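You operate a simulated robot arm through the tools that you are given. There is no shell and no other tool. Be economical: measure what you need, move in short steps, check, and stop when the job is done.

You run a simulated robot arm. Do the job below in one go: nothing can be reset, and whatever is moved stays where it is left.

TASK
Test the lift's stop button: raise a little, hit stop, try up, then set it back down.
Fine: back on the yellow lock, stop pulled out, key off.

Only the result counts: the job must be done as asked and must still hold three seconds after the hand-in. Knocking over, shifting, dropping, spilling or breaking anything else fails it.

THE ROBOT
A 6-joint arm with a two-finger parallel gripper, fixed in place. Base frame: the origin is at the foot of the arm, x ahead of it, y to its left, z up. Readings come in mm, degrees, newtons and seconds.
With the tool pointing down near the work surface it reaches from about 100 to 720 mm from the base axis. Its first joint turns from -166.0 to 166.0 degrees. Payload 3.91 kg.
Tool frame: the origin (TCP) lies between the finger pads and is the grasp point; the fingertips stand 30 mm ahead of it; z points along the fingers, y is the line along which they close. The gripper opens to 110 mm. The fingers are 20 mm wide and 10 mm thick; the gripper's body (48 by 112 mm) begins 55 mm behind the TCP.
Orientation is that of the tool frame in the base frame, as a unit quaternion [x, y, z, w]. With the fingers straight down and closing along the base's y, the tool's x points along the base's -x, its y along +y and its z along -z.

THE INTERFACE
- The arm moves only by the tool nudge_tool. Its argument "series" is a list of rows, each a list of 2 entries, a list of its own where there are three numbers: the shift along the base's x, y, z in units of 200 mm (1.0 is 200 mm), then the turn, a rotation vector about the base's x, y, z in units of 180 degrees (1.0 is 180 degrees). In form: [[[tx, ty, tz], [rx, ry, rz]], ...]. A call has 1 to 12 rows; each row is the pose to reach, as a shift and turn from the pose commanded when the call began. "jaw" is the finger opening in mm, from 0 to 110, set as the call begins (left out, the last holds). A call with a number of a shift or a turn outside -1 to 1 is refused whole. Rows are played at 5 a second. More than 50 mm and 8.6 degrees between two rows, or a gripper value outside its range, and nothing of the call is played. Where a pose cannot be reached the arm comes as near as it can. A force on the tool above 60 N (or 10 N above the force at the start of the call, whichever is more), or a blocked arm, ends the call early, and 0.2 s more pass. The fingers move at their own pace (about 45 mm/s each) and stop on an object; they squeeze with about 27 N. The grip force told is the motor's: it shows also when the fingers shut on nothing. Time passes only in rows, and 0.2 s behind the last, so rows that repeat a pose let the fingers close. It gives the time, the measured TCP pose, the force on the tool (base axes), the opening and the grip force at its end, in the units of the frame above (readings bear some noise).
- Cameras (640 x 400 px; columns grow to the right, rows downward): "scene" is fixed at [54.5, 490.8, 1765.3]; the picture's right is [-0.37, -0.93, 0.00], its down [-0.82, 0.33, -0.47] and it looks along [0.44, -0.17, -0.88] (base axes); focal length 353 px, centre (320, 200). "wrist" rides on the gripper at [-36, 0, -57] in the tool frame; the picture's right is [0.00, -1.00, 0.00], its down [0.97, 0.00, -0.24] and it looks along [0.24, 0.00, 0.97] (tool axes); focal length 218 px, centre (320, 200).
- capture(camera): a new picture of that camera. The clock stands still meanwhile.
- lift_body(by): slides the trunk up (or, below 0, down) by that many mm; the arm rides with it, the base frame stays. It gives what a move gives, with no picture.
- measure_at(camera, pixels): there is no depth. For up to 12 entries [column, row, z] of the newest picture of that camera ("zoom" is the newest enlarged one), the place [x, y] in the base frame at which the ray of that pixel passes the height z, good to about 2 mm, but the place of the scene camera against the robot may be out by one fixed shift of up to 12 mm in any direction. The clock stands still meanwhile.
- enlarge(camera, box): a new picture of the part [left, top, right, bottom] of that camera's present view, enlarged. The clock stands still meanwhile.
- finish_job(): hands the job in; it is judged then, once.

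Work in short steps. Measure before you move; look again where a grasp or a placing could have gone wrong, and mend it. You have 80 turns and 34 pictures in all, those below and enlarged ones among them. Open the gripper and draw the arm clear of the work before you hand the job in, unless the task says otherwise; then end with one line.

The tools are called after "Call:" as a command line: name --argument value ..., lists and objects as JSON in quotes. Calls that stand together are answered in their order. nudge_tool: Moves the arm, as the interface text tells. Its arguments: {"type":"object","properties":{"series":{"type":"array"},"jaw":{"type":"number"}},"required":["series"]} The other tools are called the same way: lift_body (by) slides the trunk up or down; capture (camera) takes a picture; measure_at (camera, pixels) gives the place at which the rays of pixels pass given heights; enlarge (camera, box) takes an enlarged picture of a part of a camera's view; finish_job () hands the job in.

At the start:

```text
time: 0.0
tool_pos: [317.9, 67.0, 1314.2]
ee_rot: [0.0, 1.0, 0.0, 0.0]
contact_force: [0.4, 0.4, -0.6]
grip_width: 110.2
finger_force: 0.1
trunk travel left (down, up): [-525.0, 65.0]
```

scene: 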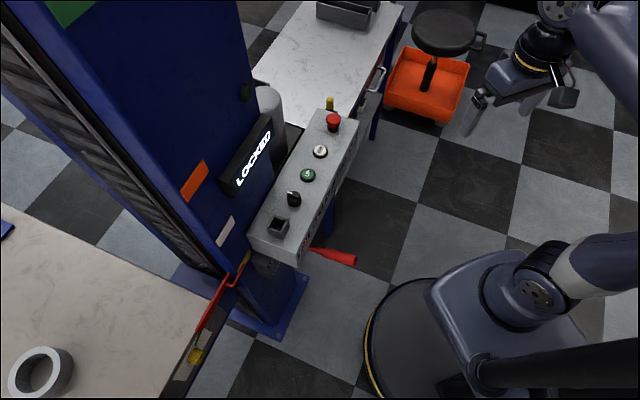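
wrist: 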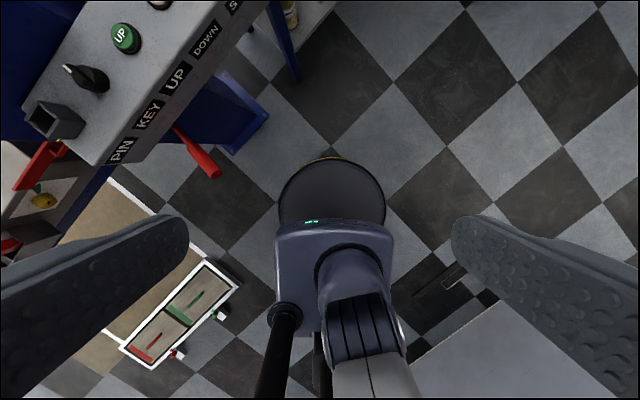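

The pictures show a console with PIN socket, KEY, UP, DOWN and a red STOP (around 333,122 in scene), and a LOCKED display. I look closer at the console and at the lock area.

Call:
enlarge --camera "scene" --box '[220, 80, 380, 280]'

Call:
enlarge --camera "scene" --box '[140, 130, 320, 400]'

Call:
enlarge --camera "wrist" --box '[0, 0, 260, 380]'

```text
2.00 times, centred on (300, 180) of scene
```

zoom: 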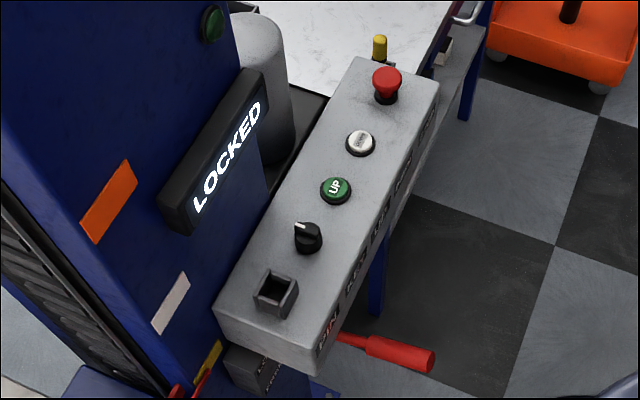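

```text
1.48 times, centred on (230, 265) of scene
```

zoom: 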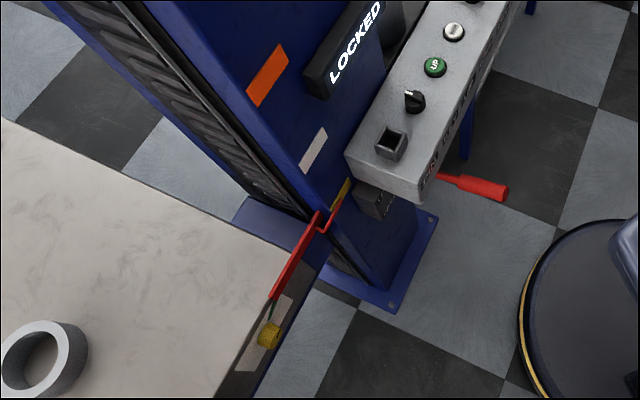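

```text
1.05 times, centred on (130, 190) of wrist
```

zoom: 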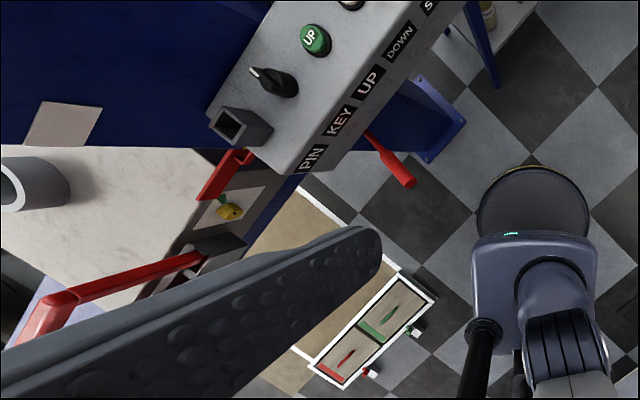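

Now I triangulate console features by measuring the same points in both cameras at several heights.

Call:
measure_at --camera "scene" --pixels '[[307, 175, 950], [307, 175, 1011], [307, 175, 1070], [294, 198, 1011], [279, 226, 1011], [320, 151, 1011], [333, 119, 1011], [333, 119, 1050]]'

Call:
measure_at --camera "wrist" --pixels '[[125, 38, 950], [125, 38, 1011], [125, 38, 1070], [88, 78, 1011], [50, 115, 1011], [205, 170, 800], [205, 170, 950]]'

```text
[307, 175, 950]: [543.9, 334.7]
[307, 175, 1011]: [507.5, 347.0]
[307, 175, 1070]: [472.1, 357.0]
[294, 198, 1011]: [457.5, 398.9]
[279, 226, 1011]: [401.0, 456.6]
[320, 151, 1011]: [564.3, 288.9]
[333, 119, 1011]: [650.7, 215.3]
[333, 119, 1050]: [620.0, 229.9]
```

```text
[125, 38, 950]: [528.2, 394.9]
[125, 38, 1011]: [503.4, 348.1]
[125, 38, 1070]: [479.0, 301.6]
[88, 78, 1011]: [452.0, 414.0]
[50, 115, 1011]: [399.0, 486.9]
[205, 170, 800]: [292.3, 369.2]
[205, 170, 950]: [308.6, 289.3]
```

UP sits near (505,347,1011); the console runs along (0.71,-0.71), spacing about 80 mm. I move the hand over toward the console at the same height for a better look.

Call:
nudge_tool --series '[[[0.05, 0.2, 0], [0, 0, 0]], [[0.1, 0.4, 0], [0, 0, 0]], [[0.15, 0.6, 0], [0, 0, 0]], [[0.2, 0.8, 0], [0, 0, 0]]]' --jaw 0

Call:
capture --camera "wrist"

```text
time: 1.0
tool_pos: [358.2, 227.4, 1316.5]
ee_rot: [0.0, 1.0, 0.0, 0.0]
contact_force: [-0.7, 0.3, 0.6]
grip_width: 21.4
finger_force: 0.0
trunk travel left (down, up): [-525.0, 65.0]
```

```text
28 pictures are left
```

wrist: 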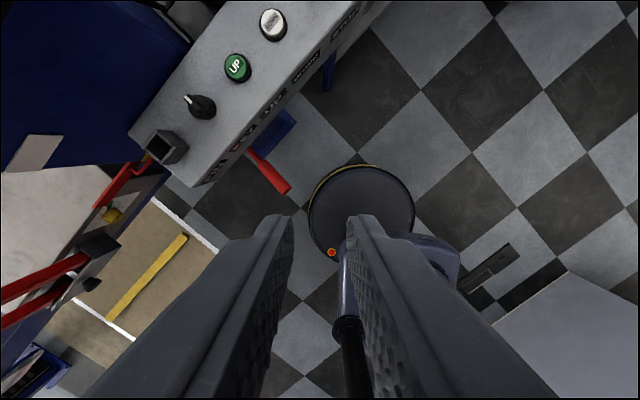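

The fingers are closing, and the console and carriage edge now lie at left. I enlarge the left side, and measure the pin socket and key.

Call:
enlarge --camera "wrist" --box '[0, 80, 240, 230]'

Call:
measure_at --camera "wrist" --pixels '[[237, 67, 1011], [202, 105, 1020], [187, 98, 1025], [166, 147, 1035], [272, 24, 1011], [110, 215, 1011], [135, 170, 1011], [90, 250, 1011], [110, 215, 950], [288, 188, 900]]'

```text
2.67 times, centred on (120, 155) of wrist
```

zoom: 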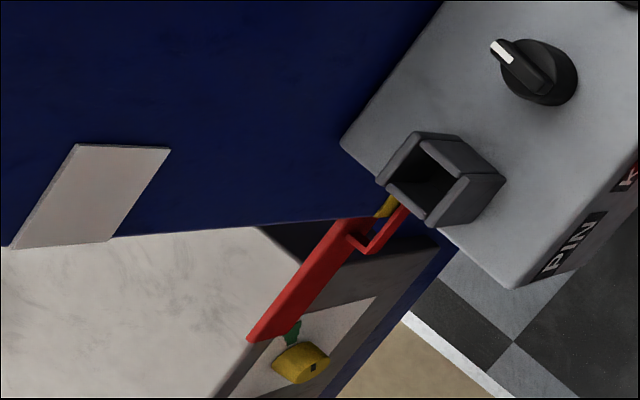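

```text
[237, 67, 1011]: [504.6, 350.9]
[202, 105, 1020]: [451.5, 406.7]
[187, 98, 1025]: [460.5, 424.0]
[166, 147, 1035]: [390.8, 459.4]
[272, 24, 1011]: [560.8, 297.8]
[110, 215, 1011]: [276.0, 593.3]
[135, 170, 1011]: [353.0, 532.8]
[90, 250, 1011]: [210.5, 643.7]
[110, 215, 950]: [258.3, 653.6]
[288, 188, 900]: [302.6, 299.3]
```

The red pointer on the carriage meets a yellow marker, with a yellow knob nearby (110,215). I triangulate the carriage parts from the scene camera.

Call:
capture --camera "scene"

Call:
measure_at --camera "scene" --pixels '[[195, 357, 1011], [195, 357, 950], [195, 357, 1070], [345, 258, 900], [345, 258, 800], [345, 258, 950], [329, 103, 1011], [329, 103, 1060], [230, 281, 1000], [100, 300, 1011]]'

```text
26 pictures are left
```

scene: 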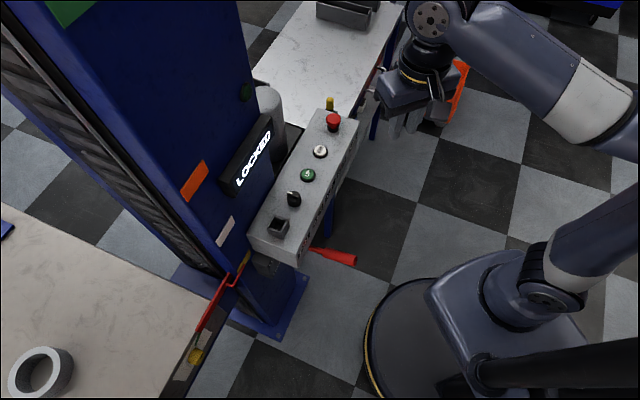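

```text
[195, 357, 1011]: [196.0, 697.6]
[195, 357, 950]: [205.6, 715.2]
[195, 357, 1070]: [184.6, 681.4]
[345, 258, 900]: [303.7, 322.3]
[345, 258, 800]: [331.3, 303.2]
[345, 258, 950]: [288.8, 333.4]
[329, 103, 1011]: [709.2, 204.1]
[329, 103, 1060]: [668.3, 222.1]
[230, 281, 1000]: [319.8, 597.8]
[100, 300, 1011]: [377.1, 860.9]
```

Lever handle end is near (303,320,892); the knob is around (235,732,870), out of reach. I yaw 45° to face the console and then tilt to view its front.

Call:
nudge_tool --series '[[[-0.05, -0.1, -0.05], [0, 0, 0.0417]], [[-0.1, -0.2, -0.1], [0, 0, 0.0833]], [[-0.15, -0.3, -0.15], [0, 0, 0.125]], [[-0.2, -0.4, -0.2], [0, 0, 0.1667]], [[-0.25, -0.5, -0.25], [0, 0, 0.2083]], [[-0.3, -0.55, -0.3], [0, 0, 0.25]]]'

Call:
nudge_tool --series '[[[0, 0, 0], [0.03, -0.03, 0]], [[0, 0, 0], [0.06, -0.06, 0]], [[0, 0, 0], [0.09, -0.09, 0]], [[0, 0, 0], [0.12, -0.12, 0]], [[0, 0, 0], [0.15, -0.15, 0]], [[0, 0, 0], [0.18, -0.18, 0]]]'

Call:
capture --camera "wrist"

```text
time: 2.4
tool_pos: [298.3, 117.0, 1255.7]
ee_rot: [-0.384, 0.923, 0.0, 0.0]
contact_force: [0.0, -0.1, 0.5]
grip_width: 0.0
finger_force: 27.1
trunk travel left (down, up): [-525.0, 65.0]
```

```text
time: 3.8
tool_pos: [297.8, 116.9, 1254.7]
ee_rot: [-0.353, 0.851, 0.149, 0.36]
contact_force: [-0.2, -0.1, 0.1]
grip_width: 0.2
finger_force: 26.7
trunk travel left (down, up): [-525.0, 65.0]
```

```text
25 pictures are left
```

wrist: 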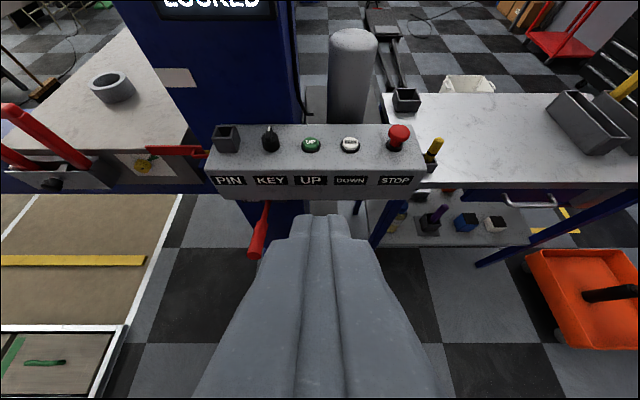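

The view shows a yellow-handled item in a holder right of STOP (433,147), and more holders on the bench. I enlarge these.

Call:
enlarge --camera "wrist" --box '[350, 70, 540, 240]'

Call:
enlarge --camera "wrist" --box '[120, 60, 320, 200]'

```text
2.35 times, centred on (445, 155) of wrist
```

zoom: 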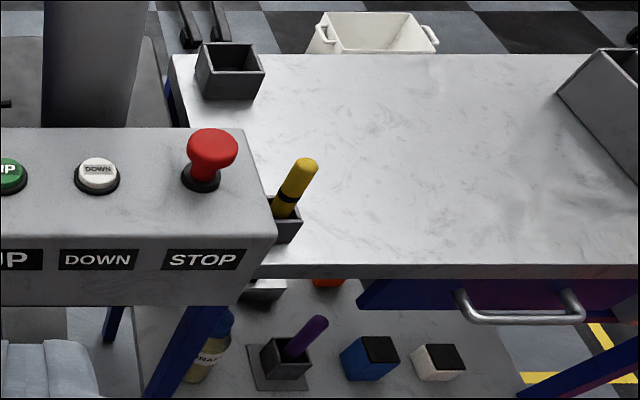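

```text
2.86 times, centred on (220, 130) of wrist
```

zoom: 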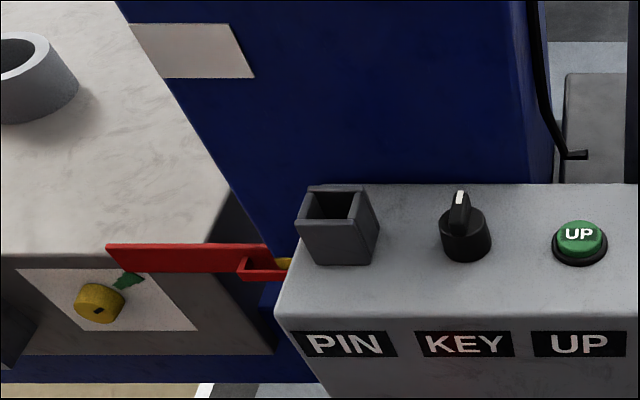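

Key pointer points straight away from the operator. I measure console features from this view to fix their heights.

Call:
measure_at --camera "wrist" --pixels '[[310, 144, 1011], [350, 143, 1011], [270, 145, 1000], [270, 133, 1025], [227, 135, 1030], [398, 133, 1040], [436, 144, 1040], [430, 160, 1000], [255, 248, 890], [319, 172, 1000]]'

Call:
measure_at --camera "scene" --pixels '[[307, 175, 1011], [320, 151, 1011], [294, 200, 1010], [292, 194, 1025], [279, 221, 1030], [333, 119, 1040], [329, 101, 1040], [329, 110, 1000]]'

```text
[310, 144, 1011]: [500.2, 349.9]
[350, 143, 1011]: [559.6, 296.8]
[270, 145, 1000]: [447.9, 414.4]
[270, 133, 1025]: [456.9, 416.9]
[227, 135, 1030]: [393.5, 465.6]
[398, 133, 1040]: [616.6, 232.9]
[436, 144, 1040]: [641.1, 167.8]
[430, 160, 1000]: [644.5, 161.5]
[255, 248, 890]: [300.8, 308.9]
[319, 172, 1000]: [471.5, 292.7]
```

```text
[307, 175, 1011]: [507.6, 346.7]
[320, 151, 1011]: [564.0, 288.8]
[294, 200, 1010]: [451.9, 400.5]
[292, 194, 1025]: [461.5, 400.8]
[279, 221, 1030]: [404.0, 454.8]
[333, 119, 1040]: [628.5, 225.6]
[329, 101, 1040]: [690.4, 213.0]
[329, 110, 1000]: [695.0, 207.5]
```

The pin's position disagrees between heights; I trace both rays over several heights.

Call:
measure_at --camera "wrist" --pixels '[[436, 144, 960], [436, 144, 1000], [436, 144, 1080], [398, 128, 1020], [398, 128, 1050], [396, 147, 1000]]'

Call:
measure_at --camera "scene" --pixels '[[329, 103, 960], [329, 103, 1000], [329, 103, 1080], [329, 103, 1120], [333, 117, 1020], [333, 117, 1050], [334, 130, 1000]]'

```text
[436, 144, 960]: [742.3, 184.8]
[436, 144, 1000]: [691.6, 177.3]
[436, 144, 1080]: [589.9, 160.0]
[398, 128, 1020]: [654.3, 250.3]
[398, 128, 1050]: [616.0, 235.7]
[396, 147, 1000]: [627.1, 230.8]
```

```text
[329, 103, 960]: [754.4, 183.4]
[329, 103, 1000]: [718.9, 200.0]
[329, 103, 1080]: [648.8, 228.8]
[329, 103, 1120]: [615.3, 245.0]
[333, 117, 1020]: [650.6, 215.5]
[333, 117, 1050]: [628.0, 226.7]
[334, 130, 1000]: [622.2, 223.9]
```

I locate the display and column face to be sure that the hand clears them when working at the console.

Call:
measure_at --camera "wrist" --pixels '[[272, 18, 1100], [272, 18, 1150], [272, 18, 1200], [272, 18, 1250], [164, 17, 1100], [164, 17, 1200], [297, 124, 1000], [217, 124, 1000]]'

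Call:
measure_at --camera "scene" --pixels '[[272, 148, 1100], [272, 148, 1150], [272, 148, 1200], [272, 148, 1250], [237, 195, 1100], [237, 195, 1200], [250, 220, 1000], [320, 110, 1000]]'

```text
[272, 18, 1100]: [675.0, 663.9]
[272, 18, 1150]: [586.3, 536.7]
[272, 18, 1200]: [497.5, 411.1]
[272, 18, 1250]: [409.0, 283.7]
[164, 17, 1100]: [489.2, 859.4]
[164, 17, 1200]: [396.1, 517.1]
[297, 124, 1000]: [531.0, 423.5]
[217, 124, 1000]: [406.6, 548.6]
```

```text
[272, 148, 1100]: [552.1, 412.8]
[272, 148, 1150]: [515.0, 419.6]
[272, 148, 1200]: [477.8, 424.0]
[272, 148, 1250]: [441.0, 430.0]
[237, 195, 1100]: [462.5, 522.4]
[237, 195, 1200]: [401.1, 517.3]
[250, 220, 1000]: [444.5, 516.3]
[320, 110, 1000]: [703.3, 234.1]
```

Display front plane lies 44 mm beyond the button line with its bottom at z≈1198, so I work with the tool leaning back 20°. I approach above the key in two halves.

Call:
nudge_tool --series '[[[0.08, 0.16, -0.08], [-0.025, 0.025, 0]], [[0.17, 0.34, -0.16], [-0.05, 0.05, 0]], [[0.26, 0.52, -0.25], [-0.076, 0.076, 0]], [[0.35, 0.69, -0.33], [-0.1014, 0.1014, 0]]]'

Call:
nudge_tool --series '[[[0.08, 0.16, -0.08], [0, 0, 0]], [[0.16, 0.33, -0.16], [0, 0, 0]], [[0.23, 0.49, -0.24], [0, 0, 0]], [[0.3, 0.62, -0.3], [0, 0, 0]]]' --jaw 40

Call:
capture --camera "wrist"

```text
time: 4.8
tool_pos: [368.9, 257.2, 1188.0]
ee_rot: [-0.377, 0.91, 0.067, 0.161]
contact_force: [-0.3, 0.3, 0.3]
grip_width: 0.0
finger_force: 26.7
trunk travel left (down, up): [-525.0, 65.0]
```

```text
time: 5.8
tool_pos: [427.8, 381.7, 1129.4]
ee_rot: [-0.377, 0.91, 0.066, 0.16]
contact_force: [0.5, -0.5, 0.9]
grip_width: 39.9
finger_force: 0.1
trunk travel left (down, up): [-525.0, 65.0]
```

```text
22 pictures are left
```

wrist: 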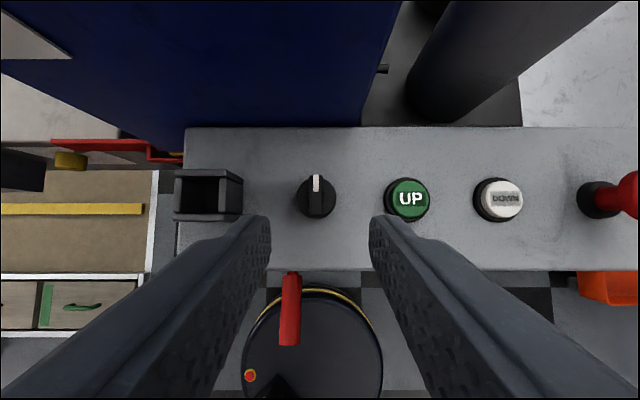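

The key ridge at (316,198) points straight to the column. I measure it, the buttons and STOP from here.

Call:
measure_at --camera "wrist" --pixels '[[316, 195, 1030], [316, 212, 1000], [316, 180, 1030], [410, 199, 1011], [500, 199, 1011], [207, 193, 1035], [316, 268, 1000], [316, 127, 1000], [289, 335, 890], [290, 285, 900]]'

Call:
enlarge --camera "wrist" --box '[260, 150, 380, 225]'

```text
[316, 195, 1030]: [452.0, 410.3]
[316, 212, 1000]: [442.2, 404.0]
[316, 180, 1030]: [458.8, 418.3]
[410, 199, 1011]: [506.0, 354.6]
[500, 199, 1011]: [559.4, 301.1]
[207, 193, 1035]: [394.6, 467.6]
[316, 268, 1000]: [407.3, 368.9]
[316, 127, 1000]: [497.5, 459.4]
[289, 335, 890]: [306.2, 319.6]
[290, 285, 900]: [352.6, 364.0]
```

```text
5.33 times, centred on (320, 188) of wrist
```

zoom: 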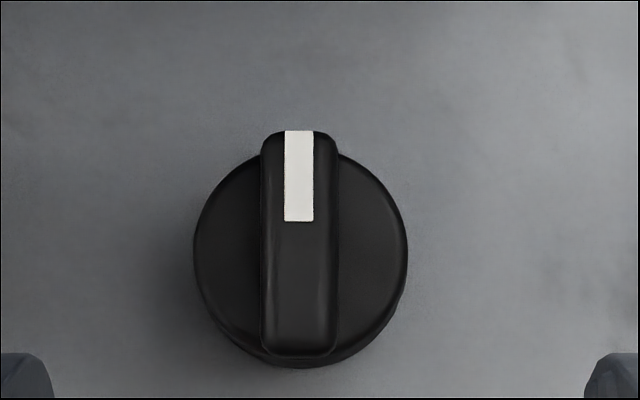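

Key centre ≈ (450,408), ridge 11 mm wide. I descend astride it with tips at z≈1015, then close and let the fingers settle.

Call:
nudge_tool --series '[[[0.035, 0.045, -0.14], [0, 0, 0]], [[0.06, 0.075, -0.28], [0, 0, 0]], [[0.075, 0.095, -0.43], [0, 0, 0]]]'

Call:
nudge_tool --series '[[[0, 0, 0], [0, 0, 0]], [[0, 0, 0], [0, 0, 0]], [[0, 0, 0], [0, 0, 0]]]' --jaw 0

Call:
capture --camera "wrist"

```text
time: 6.6
tool_pos: [442.7, 399.3, 1041.9]
ee_rot: [-0.376, 0.91, 0.067, 0.161]
contact_force: [-0.1, 0.8, -0.1]
grip_width: 39.9
finger_force: 0.0
trunk travel left (down, up): [-525.0, 65.0]
```

```text
time: 7.4
tool_pos: [442.8, 398.6, 1040.6]
ee_rot: [-0.378, 0.909, 0.067, 0.16]
contact_force: [-7.3, 4.9, -2.3]
grip_width: 32.2
finger_force: 44.6
trunk travel left (down, up): [-525.0, 65.0]
```

```text
20 pictures are left
```

wrist: 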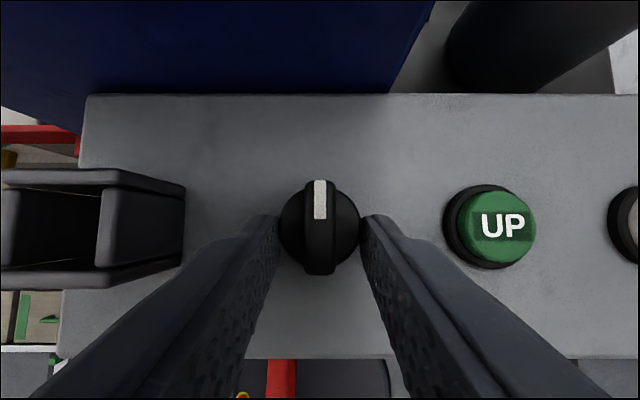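

The fingers closed on the round base (32.2 mm). I open, rise 9 mm and close again to take the ridge.

Call:
nudge_tool --series '[[[0, 0, 0], [0, 0, 0]], [[0, 0, 0.045], [0, 0, 0]]]' --jaw 40

Call:
nudge_tool --series '[[[0, 0, 0], [0, 0, 0]], [[0, 0, 0], [0, 0, 0]], [[0, 0, 0], [0, 0, 0]]]' --jaw 0

```text
time: 8.0
tool_pos: [442.7, 398.2, 1052.5]
ee_rot: [-0.377, 0.91, 0.068, 0.16]
contact_force: [0.1, 0.1, 1.3]
grip_width: 40.1
finger_force: 0.1
trunk travel left (down, up): [-525.0, 65.0]
```

```text
time: 8.8
tool_pos: [440.9, 399.1, 1055.2]
ee_rot: [-0.377, 0.909, 0.068, 0.163]
contact_force: [-11.6, -0.3, 27.4]
grip_width: 10.5
finger_force: 43.0
trunk travel left (down, up): [-525.0, 65.0]
```

Grip of 10.5 mm: the ridge is held, tips bearing lightly on the base. I rise 2 mm and turn the key clockwise 30° about its own axis.

Call:
nudge_tool --series '[[[0, 0, 0.012], [0, 0, 0]], [[-0.0045, 0.005, 0.012], [0, 0, -0.0417]], [[-0.008, 0.0107, 0.012], [0, 0, -0.0833]], [[-0.011, 0.0168, 0.012], [0, 0, -0.125]], [[-0.0134, 0.0232, 0.012], [0, 0, -0.1667]]]'

Call:
capture --camera "scene"

```text
time: 10.0
tool_pos: [437.2, 405.8, 1055.6]
ee_rot: [-0.129, 0.976, 0.025, 0.174]
contact_force: [-13.0, 17.8, 26.0]
grip_width: 11.2
finger_force: 45.4
trunk travel left (down, up): [-525.0, 65.0]
```

```text
19 pictures are left
```

scene: 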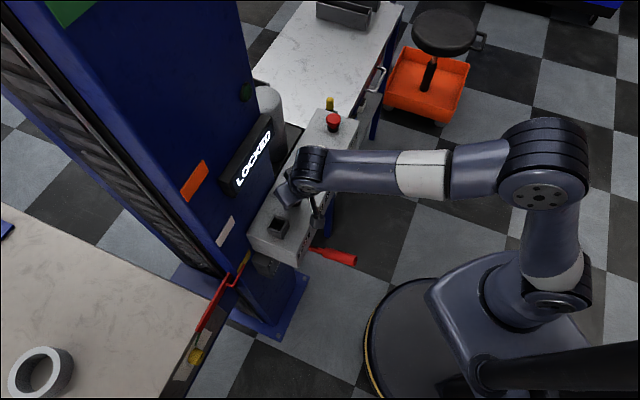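

Held through 30° with side loads below 30 N. I go on to 60°, easing the position slightly along the load.

Call:
nudge_tool --series '[[[-0.004, 0.01, 0.008], [0, 0, -0.0417]], [[-0.005, 0.018, 0.008], [0, 0, -0.0833]], [[-0.005, 0.025, 0.008], [0, 0, -0.125]], [[-0.004, 0.032, 0.008], [0, 0, -0.1667]]]'

Call:
capture --camera "wrist"

```text
time: 11.0
tool_pos: [437.6, 412.4, 1055.6]
ee_rot: [0.129, 0.976, -0.022, 0.173]
contact_force: [-16.2, 25.6, 14.1]
grip_width: 10.7
finger_force: 44.8
trunk travel left (down, up): [-525.0, 65.0]
```

```text
18 pictures are left
```

wrist: 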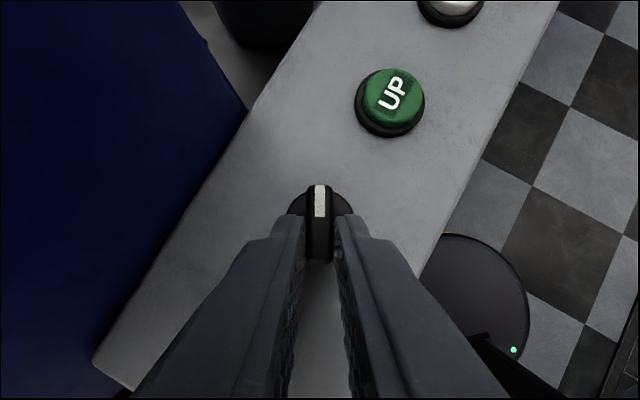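

The key follows the fingers at 60°. I carry on to 90°, watching for a stop.

Call:
nudge_tool --series '[[[-0.002, 0.011, 0.005], [0, 0, -0.0417]], [[0.001, 0.02, 0.005], [0, 0, -0.0833]], [[0.005, 0.026, 0.005], [0, 0, -0.125]], [[0.009, 0.031, 0.005], [0, 0, -0.1667]]]'

Call:
enlarge --camera "scene" --box '[180, 80, 380, 230]'

```text
time: 12.0
tool_pos: [439.3, 417.4, 1055.5]
ee_rot: [0.378, 0.909, -0.068, 0.161]
contact_force: [-14.1, 24.1, 0.5]
grip_width: 20.8
finger_force: 44.9
trunk travel left (down, up): [-525.0, 65.0]
```

```text
2.67 times, centred on (280, 155) of scene
```

zoom: 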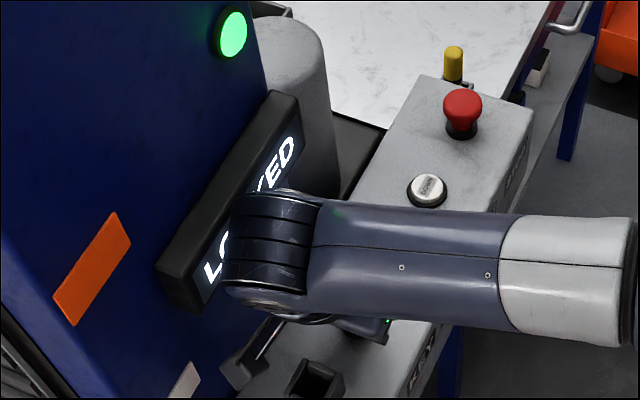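

The tower lamp is green: the key is on, and the jaw spread to 20.8 mm shows the key met its end stop. I open, rise 20 mm, draw back toward the operator.

Call:
nudge_tool --series '[[[0, 0, 0], [0, 0, 0]], [[0, 0, 0.03], [0, 0, 0]], [[0, 0, 0.1], [0, 0, 0]], [[-0.1, -0.1, 0.12], [0, 0, 0]], [[-0.2, -0.2, 0.2], [0, 0, 0]], [[-0.3, -0.3, 0.3], [0, 0, 0]]]' --jaw 40

Call:
nudge_tool --series '[[[0.03, -0.04, 0], [0, 0, 0.0417]], [[0.06, -0.08, 0], [0, 0, 0.0833]], [[0.09, -0.12, 0], [0, 0, 0.125]], [[0.12, -0.16, 0], [0, 0, 0.1667]], [[0.15, -0.2, 0], [0, 0, 0.2083]], [[0.18, -0.24, 0], [0, 0, 0.25]], [[0.21, -0.28, 0], [0, 0, 0.2917]], [[0.24, -0.32, 0], [0, 0, 0.3333]], [[0.27, -0.36, 0], [0, 0, 0.375]], [[0.3, -0.38, 0], [0, 0, 0.4167]], [[0.3, -0.38, 0], [0, 0, 0.4583]], [[0.3, -0.38, 0], [0, 0, 0.5]]]' --jaw 0

Call:
capture --camera "wrist"

```text
time: 13.4
tool_pos: [380.5, 355.9, 1117.4]
ee_rot: [0.378, 0.91, -0.065, 0.161]
contact_force: [0.2, 0.1, -0.1]
grip_width: 39.9
finger_force: 0.1
trunk travel left (down, up): [-525.0, 65.0]
```

```text
time: 16.0
tool_pos: [441.8, 279.7, 1116.9]
ee_rot: [-0.376, 0.91, 0.066, 0.16]
contact_force: [0.5, -0.8, -1.1]
grip_width: 0.0
finger_force: 27.5
trunk travel left (down, up): [-525.0, 65.0]
```

```text
16 pictures are left
```

wrist: 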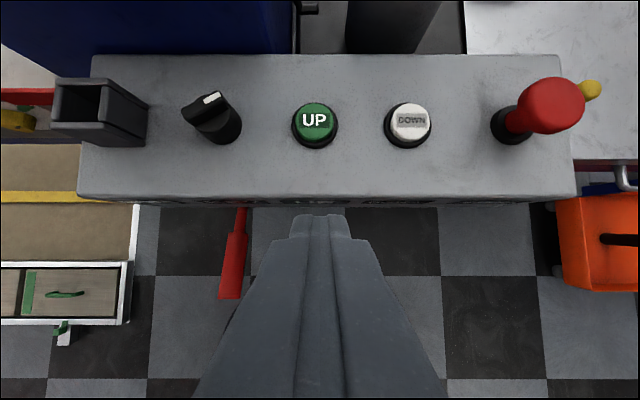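

Key now at about 75° clockwise; STOP is out. I bring the closed fingertips over UP (506,352).

Call:
nudge_tool --series '[[[0.1, 0.11, -0.05], [0, 0, 0]], [[0.19, 0.22, -0.12], [0, 0, 0]], [[0.284, 0.326, -0.285], [0, 0, 0]]]'

Call:
nudge_tool --series '[[[0, 0, -0.04], [0, 0, 0]], [[0, 0, -0.08], [0, 0, 0]], [[0, 0, -0.1], [0, 0, 0]]]'

Call:
enlarge --camera "scene" --box '[150, 80, 390, 360]'

```text
time: 16.8
tool_pos: [498.8, 343.0, 1058.5]
ee_rot: [-0.377, 0.91, 0.066, 0.16]
contact_force: [0.7, 0.3, 0.4]
grip_width: 0.0
finger_force: 26.9
trunk travel left (down, up): [-525.0, 65.0]
```

```text
time: 17.6
tool_pos: [498.0, 344.4, 1038.4]
ee_rot: [-0.377, 0.91, 0.067, 0.161]
contact_force: [0.3, 0.8, 1.7]
grip_width: 0.0
finger_force: 27.0
trunk travel left (down, up): [-525.0, 65.0]
```

```text
1.43 times, centred on (270, 220) of scene
```

zoom: 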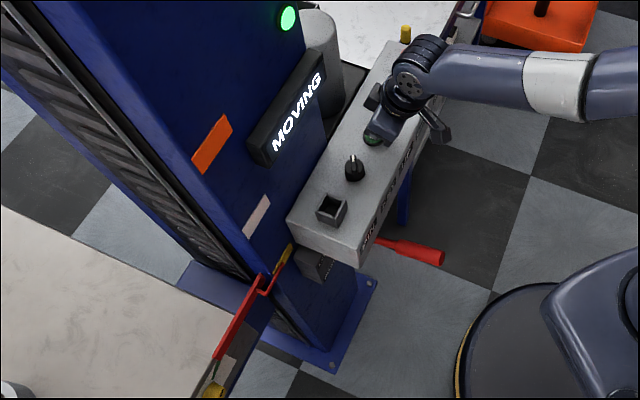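

Display says MOVING. I lift off UP and see whether the carriage stops.

Call:
nudge_tool --series '[[[0, 0, 0.1], [0, 0, 0]]]'

Call:
enlarge --camera "scene" --box '[150, 80, 390, 360]'

```text
time: 18.0
tool_pos: [497.2, 343.8, 1059.6]
ee_rot: [-0.377, 0.91, 0.067, 0.16]
contact_force: [-0.3, -0.9, 0.3]
grip_width: 0.1
finger_force: 27.1
trunk travel left (down, up): [-525.0, 65.0]
```

```text
1.43 times, centred on (270, 220) of scene
```

zoom: 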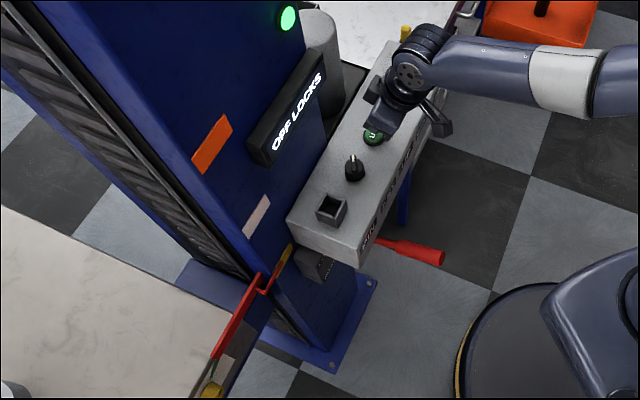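

Display OFF LOCKS; the pointer has risen only a few mm. I press UP again for about one second to make a clear small rise.

Call:
nudge_tool --series '[[[0, 0, -0.1], [0, 0, 0]], [[0, 0, -0.1], [0, 0, 0]], [[0, 0, -0.1], [0, 0, 0]], [[0, 0, -0.1], [0, 0, 0]], [[0, 0, -0.1], [0, 0, 0]], [[0, 0, 0.1], [0, 0, 0]]]'

Call:
enlarge --camera "scene" --box '[150, 80, 390, 360]'

```text
time: 19.4
tool_pos: [497.7, 344.1, 1077.9]
ee_rot: [-0.377, 0.91, 0.067, 0.16]
contact_force: [-0.2, -0.3, 0.6]
grip_width: 0.0
finger_force: 26.9
trunk travel left (down, up): [-525.0, 65.0]
```

```text
1.43 times, centred on (270, 220) of scene
```

zoom: 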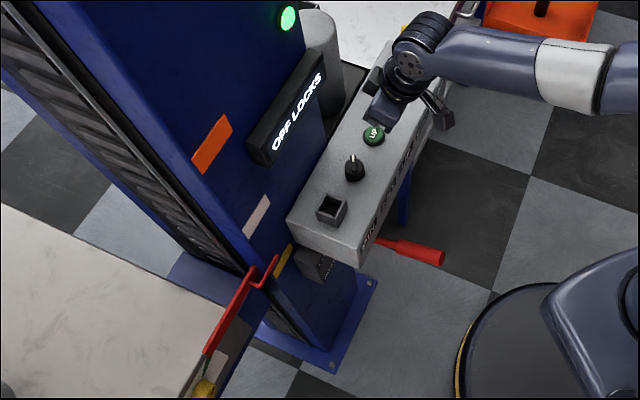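

The pointer is clearly a bit above the yellow marker. Now I move over toward STOP and measure it.

Call:
nudge_tool --series '[[[0, 0, 0.17], [0, 0, 0]], [[0.16, -0.19, 0.2], [0, 0, 0]], [[0.32, -0.38, 0.2], [0, 0, 0]], [[0.44, -0.55, 0.2], [0, 0, 0]]]'

Call:
capture --camera "wrist"

```text
time: 20.4
tool_pos: [586.0, 233.4, 1118.8]
ee_rot: [-0.376, 0.91, 0.067, 0.16]
contact_force: [0.4, 0.4, -1.1]
grip_width: 0.0
finger_force: 27.1
trunk travel left (down, up): [-525.0, 65.0]
```

```text
12 pictures are left
```

wrist: 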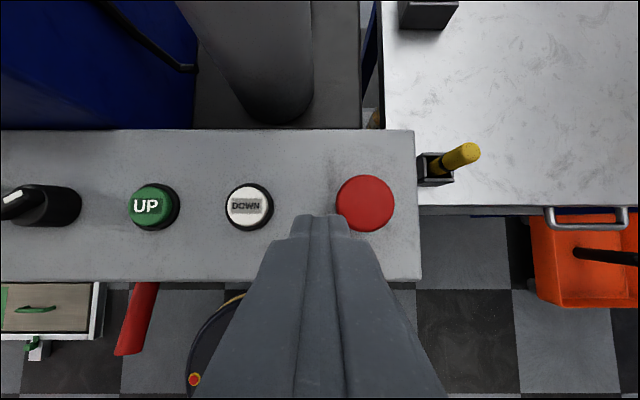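

Call:
measure_at --camera "wrist" --pixels '[[365, 202, 1045], [365, 202, 1055], [246, 205, 1013], [154, 207, 1013], [336, 202, 1045], [394, 202, 1045]]'

```text
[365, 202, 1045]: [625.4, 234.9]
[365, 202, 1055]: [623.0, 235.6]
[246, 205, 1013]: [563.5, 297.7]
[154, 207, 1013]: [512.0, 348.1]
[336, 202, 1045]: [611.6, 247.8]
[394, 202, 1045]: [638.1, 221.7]
```

STOP centre ≈ (623,236), diameter 37. I set the fingertips over it and push down until it gives.

Call:
nudge_tool --series '[[[0.148, -0.023, -0.05], [0, 0, 0]], [[0.148, -0.023, -0.18], [0, 0, 0]], [[0.148, -0.023, -0.22], [0, 0, 0]], [[0.148, -0.023, -0.26], [0, 0, 0]], [[0.148, -0.023, -0.3], [0, 0, 0]]]'

```text
time: 21.6
tool_pos: [614.9, 230.2, 1063.2]
ee_rot: [-0.376, 0.909, 0.067, 0.164]
contact_force: [-1.3, 0.9, 22.2]
grip_width: 0.2
finger_force: 27.3
trunk travel left (down, up): [-525.0, 65.0]
```

The button pushes back with 22 N; I press a little deeper to latch it, then lift and look.

Call:
nudge_tool --series '[[[0, 0, -0.03], [0, 0, 0]], [[0, 0, -0.045], [0, 0, 0]]]'

Call:
nudge_tool --series '[[[0, 0, 0.15], [0, 0, 0]], [[-0.05, -0.05, 0.35], [0, 0, 0]]]'

Call:
enlarge --camera "scene" --box '[180, 80, 380, 230]'

```text
time: 22.2
tool_pos: [616.3, 230.0, 1061.2]
ee_rot: [-0.376, 0.908, 0.067, 0.172]
contact_force: [0.0, 4.1, 55.8]
grip_width: 0.0
finger_force: 27.2
trunk travel left (down, up): [-525.0, 65.0]
```

```text
time: 22.8
tool_pos: [605.1, 220.5, 1119.5]
ee_rot: [-0.377, 0.91, 0.066, 0.158]
contact_force: [-0.1, 0.8, 0.5]
grip_width: 0.0
finger_force: 26.9
trunk travel left (down, up): [-525.0, 65.0]
```

```text
2.67 times, centred on (280, 155) of scene
```

zoom: 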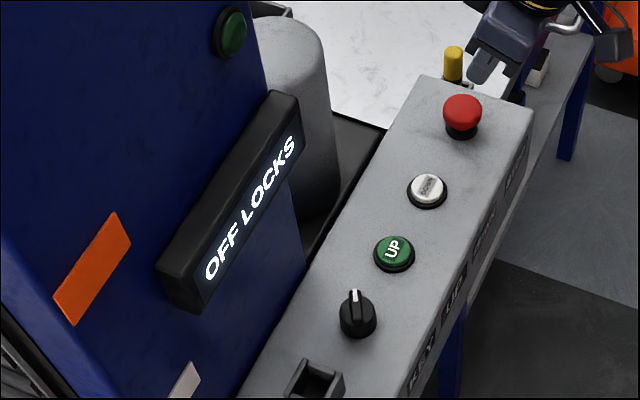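

The lamp went out: stop is latched. Now I try UP: move over, press about 0.6 s, and check that nothing moves.

Call:
nudge_tool --series '[[[-0.13, 0.155, 0], [0, 0, 0]], [[-0.27, 0.31, 0], [0, 0, 0]], [[-0.4, 0.465, 0], [0, 0, 0]], [[-0.53, 0.617, -0.1], [0, 0, 0]], [[-0.53, 0.617, -0.28], [0, 0, 0]], [[-0.53, 0.617, -0.36], [0, 0, 0]], [[-0.53, 0.617, -0.405], [0, 0, 0]], [[-0.53, 0.617, -0.405], [0, 0, 0]], [[-0.53, 0.617, -0.405], [0, 0, 0]]]'

Call:
enlarge --camera "scene" --box '[150, 80, 390, 360]'

```text
time: 24.8
tool_pos: [500.9, 343.8, 1040.4]
ee_rot: [-0.377, 0.91, 0.066, 0.161]
contact_force: [0.7, 0.5, 1.2]
grip_width: 0.0
finger_force: 27.4
trunk travel left (down, up): [-525.0, 65.0]
```

```text
1.43 times, centred on (270, 220) of scene
```

zoom: 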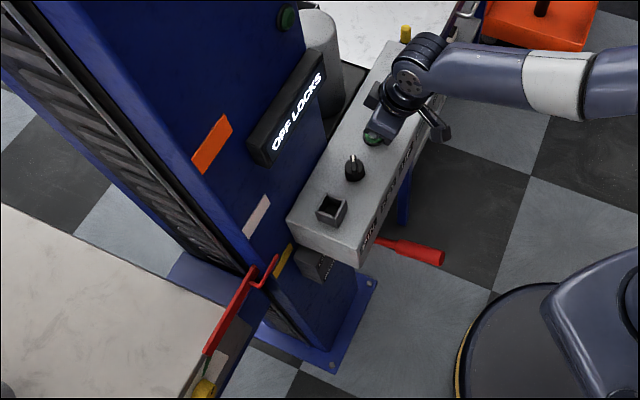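

No movement (OFF LOCKS, pointer unchanged), but 1040.4 is 2 mm shallower than the earlier press, so I press deeper to be sure.

Call:
nudge_tool --series '[[[0, 0, -0.015], [0, 0, 0]], [[0, 0, -0.025], [0, 0, 0]], [[0, 0, -0.025], [0, 0, 0]], [[0, 0, -0.025], [0, 0, 0]]]'

Call:
enlarge --camera "scene" --box '[150, 80, 390, 360]'

```text
time: 25.8
tool_pos: [500.8, 343.4, 1036.1]
ee_rot: [-0.377, 0.909, 0.067, 0.162]
contact_force: [2.6, 1.4, 10.4]
grip_width: 0.0
finger_force: 27.1
trunk travel left (down, up): [-525.0, 65.0]
```

```text
1.43 times, centred on (270, 220) of scene
```

zoom: 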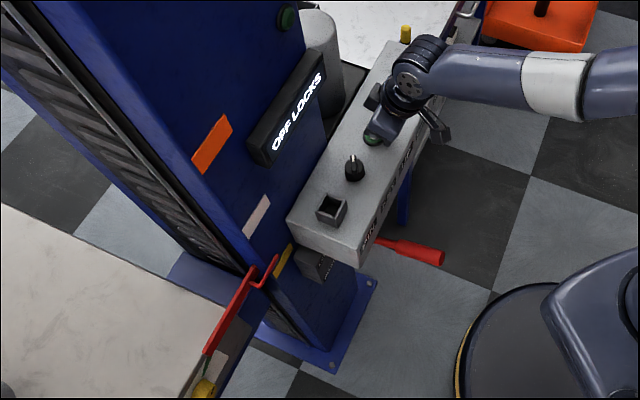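

UP is dead with stop in. Now I rise, open to 60 mm, and hover over STOP to pull it out.

Call:
nudge_tool --series '[[[0, 0, 0.2], [0, 0, 0]], [[0, 0, 0.4], [0, 0, 0]], [[0.15, -0.15, 0.4], [0, 0, 0]], [[0.3, -0.3, 0.4], [0, 0, 0]], [[0.45, -0.45, 0.4], [0, 0, 0]], [[0.575, -0.572, 0.4], [0, 0, 0]], [[0.575, -0.572, 0.25], [0, 0, 0]]]' --jaw 60

Call:
capture --camera "wrist"

```text
time: 27.4
tool_pos: [614.8, 227.4, 1082.7]
ee_rot: [-0.377, 0.91, 0.067, 0.16]
contact_force: [0.1, 0.9, -0.1]
grip_width: 59.7
finger_force: 0.0
trunk travel left (down, up): [-525.0, 65.0]
```

```text
8 pictures are left
```

wrist: 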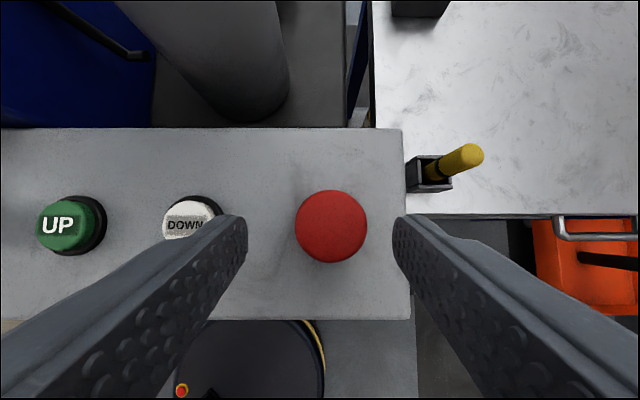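

STOP sits at (331,226), about 5 mm right of the jaw midline. I shift by that and lower the tips to z≈1016 beside the head, then close.

Call:
nudge_tool --series '[[[0.018, -0.018, -0.06], [0, 0, 0]], [[0.018, -0.018, -0.13], [0, 0, 0]], [[0.018, -0.018, -0.19], [0, 0, 0]]]'

Call:
nudge_tool --series '[[[0, 0, 0], [0, 0, 0]], [[0, 0, 0], [0, 0, 0]], [[0, 0, 0], [0, 0, 0]]]' --jaw 0

```text
time: 28.2
tool_pos: [618.0, 225.3, 1047.2]
ee_rot: [-0.377, 0.91, 0.066, 0.16]
contact_force: [0.1, -0.2, 0.0]
grip_width: 59.9
finger_force: 0.0
trunk travel left (down, up): [-525.0, 65.0]
```

```text
time: 29.0
tool_pos: [619.2, 223.3, 1045.9]
ee_rot: [-0.376, 0.91, 0.066, 0.16]
contact_force: [6.8, -6.0, -1.7]
grip_width: 38.5
finger_force: 45.1
trunk travel left (down, up): [-525.0, 65.0]
```

The head is held (38.5 mm). I pull straight up in small steps.

Call:
nudge_tool --series '[[[0, 0, 0.02], [0, 0, 0]], [[0, 0, 0.04], [0, 0, 0]], [[0, 0, 0.06], [0, 0, 0]], [[0, 0, 0.08], [0, 0, 0]]]'

Call:
enlarge --camera "scene" --box '[180, 80, 380, 230]'

```text
time: 30.0
tool_pos: [619.9, 223.7, 1056.7]
ee_rot: [-0.376, 0.911, 0.067, 0.155]
contact_force: [7.0, -12.8, -32.8]
grip_width: 38.5
finger_force: 45.0
trunk travel left (down, up): [-525.0, 65.0]
```

```text
2.67 times, centred on (280, 155) of scene
```

zoom: 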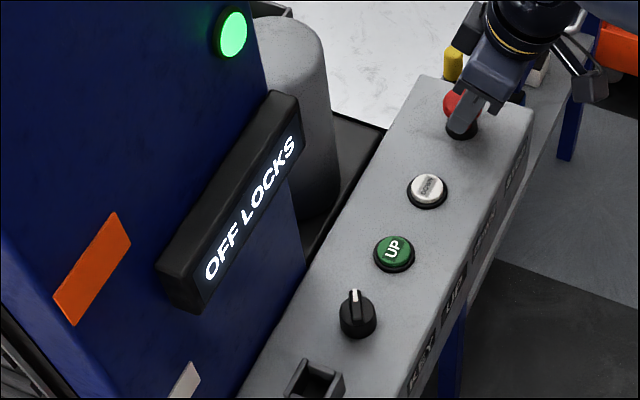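

Lamp is green again: STOP is out. I open, rise, close the fingers and hover over DOWN (561,299).

Call:
nudge_tool --series '[[[0, 0, -0.02], [0, 0, 0]], [[0, 0, -0.02], [0, 0, 0]], [[0, 0, 0.15], [0, 0, 0]], [[0, 0, 0.3], [0, 0, 0]]]' --jaw 60

Call:
nudge_tool --series '[[[-0.15, 0.15, 0], [0, 0, 0]], [[-0.32, 0.34, 0], [0, 0, 0]], [[-0.33, 0.34, 0], [0, 0, 0]], [[-0.33, 0.34, -0.15], [0, 0, 0]], [[-0.33, 0.34, -0.27], [0, 0, 0]]]' --jaw 0

```text
time: 31.0
tool_pos: [618.3, 225.0, 1122.6]
ee_rot: [-0.377, 0.91, 0.067, 0.161]
contact_force: [-0.7, 0.4, -0.3]
grip_width: 59.8
finger_force: 0.1
trunk travel left (down, up): [-525.0, 65.0]
```

```text
refused: row 2 steps farther than a row can; nothing moved
```

The step was too long; I replay it with shorter rows.

Call:
nudge_tool --series '[[[-0.11, 0.11, 0], [0, 0, 0]], [[-0.22, 0.23, 0], [0, 0, 0]], [[-0.325, 0.335, 0], [0, 0, 0]], [[-0.325, 0.335, -0.15], [0, 0, 0]], [[-0.325, 0.335, -0.3], [0, 0, 0]]]' --jaw 0

```text
time: 32.2
tool_pos: [554.3, 292.4, 1063.8]
ee_rot: [-0.376, 0.91, 0.067, 0.16]
contact_force: [-0.1, -0.4, 0.1]
grip_width: 0.0
finger_force: 26.9
trunk travel left (down, up): [-525.0, 65.0]
```

Over DOWN at z 1064. I press to z≈1037 for about half a second and lift off to check how it moves.

Call:
nudge_tool --series '[[[0, 0, -0.1], [0, 0, 0]], [[0, 0, -0.14], [0, 0, 0]], [[0, 0, -0.14], [0, 0, 0]], [[0, 0, -0.14], [0, 0, 0]], [[0, 0, 0], [0, 0, 0]]]'

Call:
enlarge --camera "scene" --box '[150, 80, 390, 360]'

```text
time: 33.4
tool_pos: [553.6, 290.7, 1060.5]
ee_rot: [-0.376, 0.91, 0.066, 0.16]
contact_force: [0.7, 0.2, 0.7]
grip_width: 0.1
finger_force: 26.6
trunk travel left (down, up): [-525.0, 65.0]
```

```text
1.43 times, centred on (270, 220) of scene
```

zoom: 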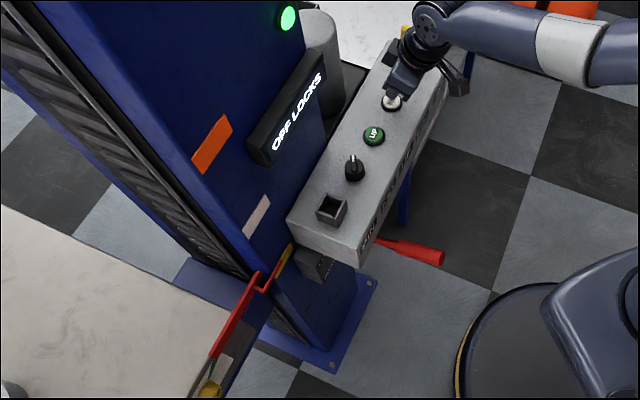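

The carriage came down and is nearly at yellow, still OFF LOCKS. Another press of the same kind, a bit shorter.

Call:
nudge_tool --series '[[[0, 0, -0.1], [0, 0, 0]], [[0, 0, -0.13], [0, 0, 0]], [[0, 0, -0.13], [0, 0, 0]], [[0, 0, 0], [0, 0, 0]]]'

Call:
enlarge --camera "scene" --box '[150, 80, 390, 360]'

```text
time: 34.4
tool_pos: [553.9, 291.8, 1061.1]
ee_rot: [-0.376, 0.91, 0.067, 0.16]
contact_force: [0.6, 0.4, -0.6]
grip_width: 0.0
finger_force: 27.0
trunk travel left (down, up): [-525.0, 65.0]
```

```text
1.43 times, centred on (270, 220) of scene
```

zoom: 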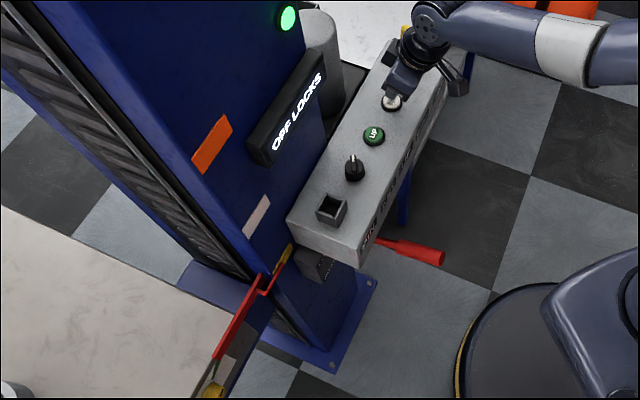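

A bit lower still, not yet locked. I press DOWN again for about 0.6 s; the lock should catch.

Call:
nudge_tool --series '[[[0, 0, -0.1], [0, 0, 0]], [[0, 0, -0.14], [0, 0, 0]], [[0, 0, -0.14], [0, 0, 0]], [[0, 0, 0], [0, 0, 0]]]'

Call:
enlarge --camera "scene" --box '[150, 80, 390, 360]'

```text
time: 35.4
tool_pos: [553.3, 291.8, 1062.4]
ee_rot: [-0.376, 0.91, 0.066, 0.16]
contact_force: [0.0, -0.2, 0.1]
grip_width: 0.0
finger_force: 27.3
trunk travel left (down, up): [-525.0, 65.0]
```

```text
1.43 times, centred on (270, 220) of scene
```

zoom: 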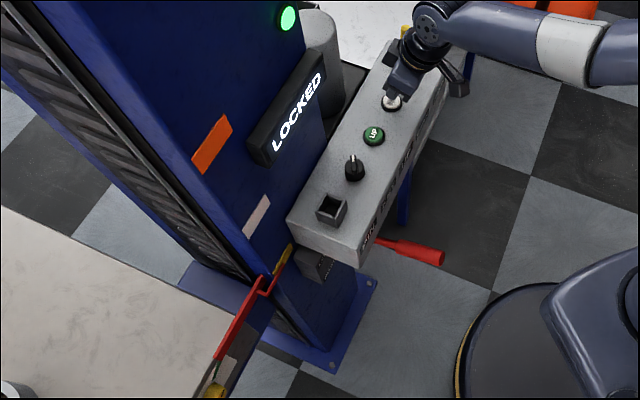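

LOCKED on the yellow marker. Now the key goes off: it rests about 60° clockwise, so I retreat, yaw −60° and approach it with the jaw at 40 mm.

Call:
nudge_tool --series '[[[-0.05, -0.05, 0.2], [0, 0, 0]], [[-0.18, -0.18, 0.29], [0, 0, 0]], [[-0.27, -0.26, 0.29], [0, 0, 0]], [[-0.335, -0.179, 0.29], [0, 0, -0.0417]], [[-0.4, -0.097, 0.29], [0, 0, -0.0833]], [[-0.466, -0.016, 0.29], [0, 0, -0.125]], [[-0.531, 0.066, 0.29], [0, 0, -0.1667]], [[-0.597, 0.147, 0.29], [0, 0, -0.2083]], [[-0.662, 0.228, 0.29], [0, 0, -0.25]], [[-0.727, 0.31, 0.28], [0, 0, -0.2917]], [[-0.7925, 0.391, 0.275], [0, 0, -0.3333]]]' --jaw 40

Call:
capture --camera "wrist"

```text
time: 37.8
tool_pos: [394.7, 371.6, 1114.6]
ee_rot: [0.13, 0.976, -0.022, 0.173]
contact_force: [-0.7, -0.7, 0.2]
grip_width: 40.0
finger_force: 0.0
trunk travel left (down, up): [-525.0, 65.0]
```

```text
3 pictures are left
```

wrist: 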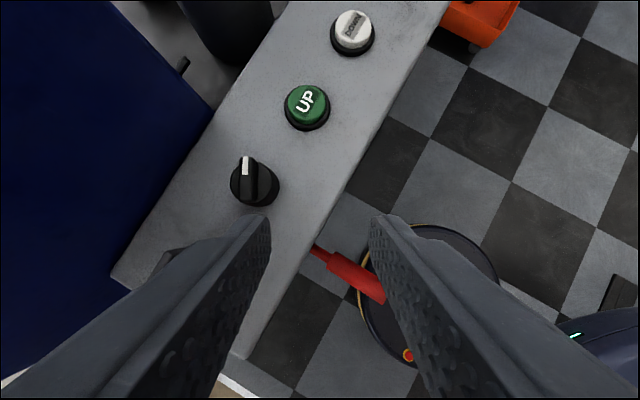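

The ridge at (250,178) is aligned with the fingers. I measure its place.

Call:
measure_at --camera "wrist" --pixels '[[250, 178, 1033], [246, 158, 1033], [253, 198, 1033]]'

```text
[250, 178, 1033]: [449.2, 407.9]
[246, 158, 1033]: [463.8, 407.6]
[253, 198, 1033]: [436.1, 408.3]
```

The ridge points along +x, so "on" is about 45° clockwise. I turn back 15°, move above the key and lower astride it, then close.

Call:
nudge_tool --series '[[[0.06, 0.05, -0.08], [0, 0, 0.0417]], [[0.14, 0.115, -0.15], [0, 0, 0.0833]], [[0.223, 0.182, -0.17], [0, 0, 0.0833]], [[0.223, 0.182, -0.24], [0, 0, 0.0833]], [[0.223, 0.182, -0.29], [0, 0, 0.0833]]]'

Call:
nudge_tool --series '[[[0, 0, 0], [0, 0, 0]], [[0, 0, 0], [0, 0, 0]], [[0, 0, 0], [0, 0, 0]]]' --jaw 0

```text
time: 39.0
tool_pos: [440.6, 406.6, 1058.6]
ee_rot: [0.0, 0.985, 0.0, 0.173]
contact_force: [0.0, 0.0, 0.1]
grip_width: 39.8
finger_force: 0.0
trunk travel left (down, up): [-525.0, 65.0]
```

```text
time: 39.8
tool_pos: [440.3, 408.0, 1058.5]
ee_rot: [-0.001, 0.985, 0.001, 0.175]
contact_force: [-1.5, 11.5, 0.4]
grip_width: 10.9
finger_force: 42.7
trunk travel left (down, up): [-525.0, 65.0]
```

Held at 10.9 mm. I turn the key counter-clockwise back through 45°, with 7° extra to reach the stop.

Call:
nudge_tool --series '[[[0.0, -0.007, 0], [0, 0, 0.0417]], [[0.0017, -0.0134, 0], [0, 0, 0.0833]], [[0.0038, -0.02, 0], [0, 0, 0.125]], [[0.0068, -0.026, 0], [0, 0, 0.1667]], [[0.0105, -0.0314, 0], [0, 0, 0.2083]], [[0.015, -0.0365, 0], [0, 0, 0.25]], [[0.02, -0.041, 0], [0, 0, 0.29]]]'

```text
time: 41.4
tool_pos: [444.6, 399.0, 1060.2]
ee_rot: [-0.432, 0.885, 0.076, 0.155]
contact_force: [5.8, 14.6, 2.4]
grip_width: 12.6
finger_force: 45.3
trunk travel left (down, up): [-525.0, 65.0]
```

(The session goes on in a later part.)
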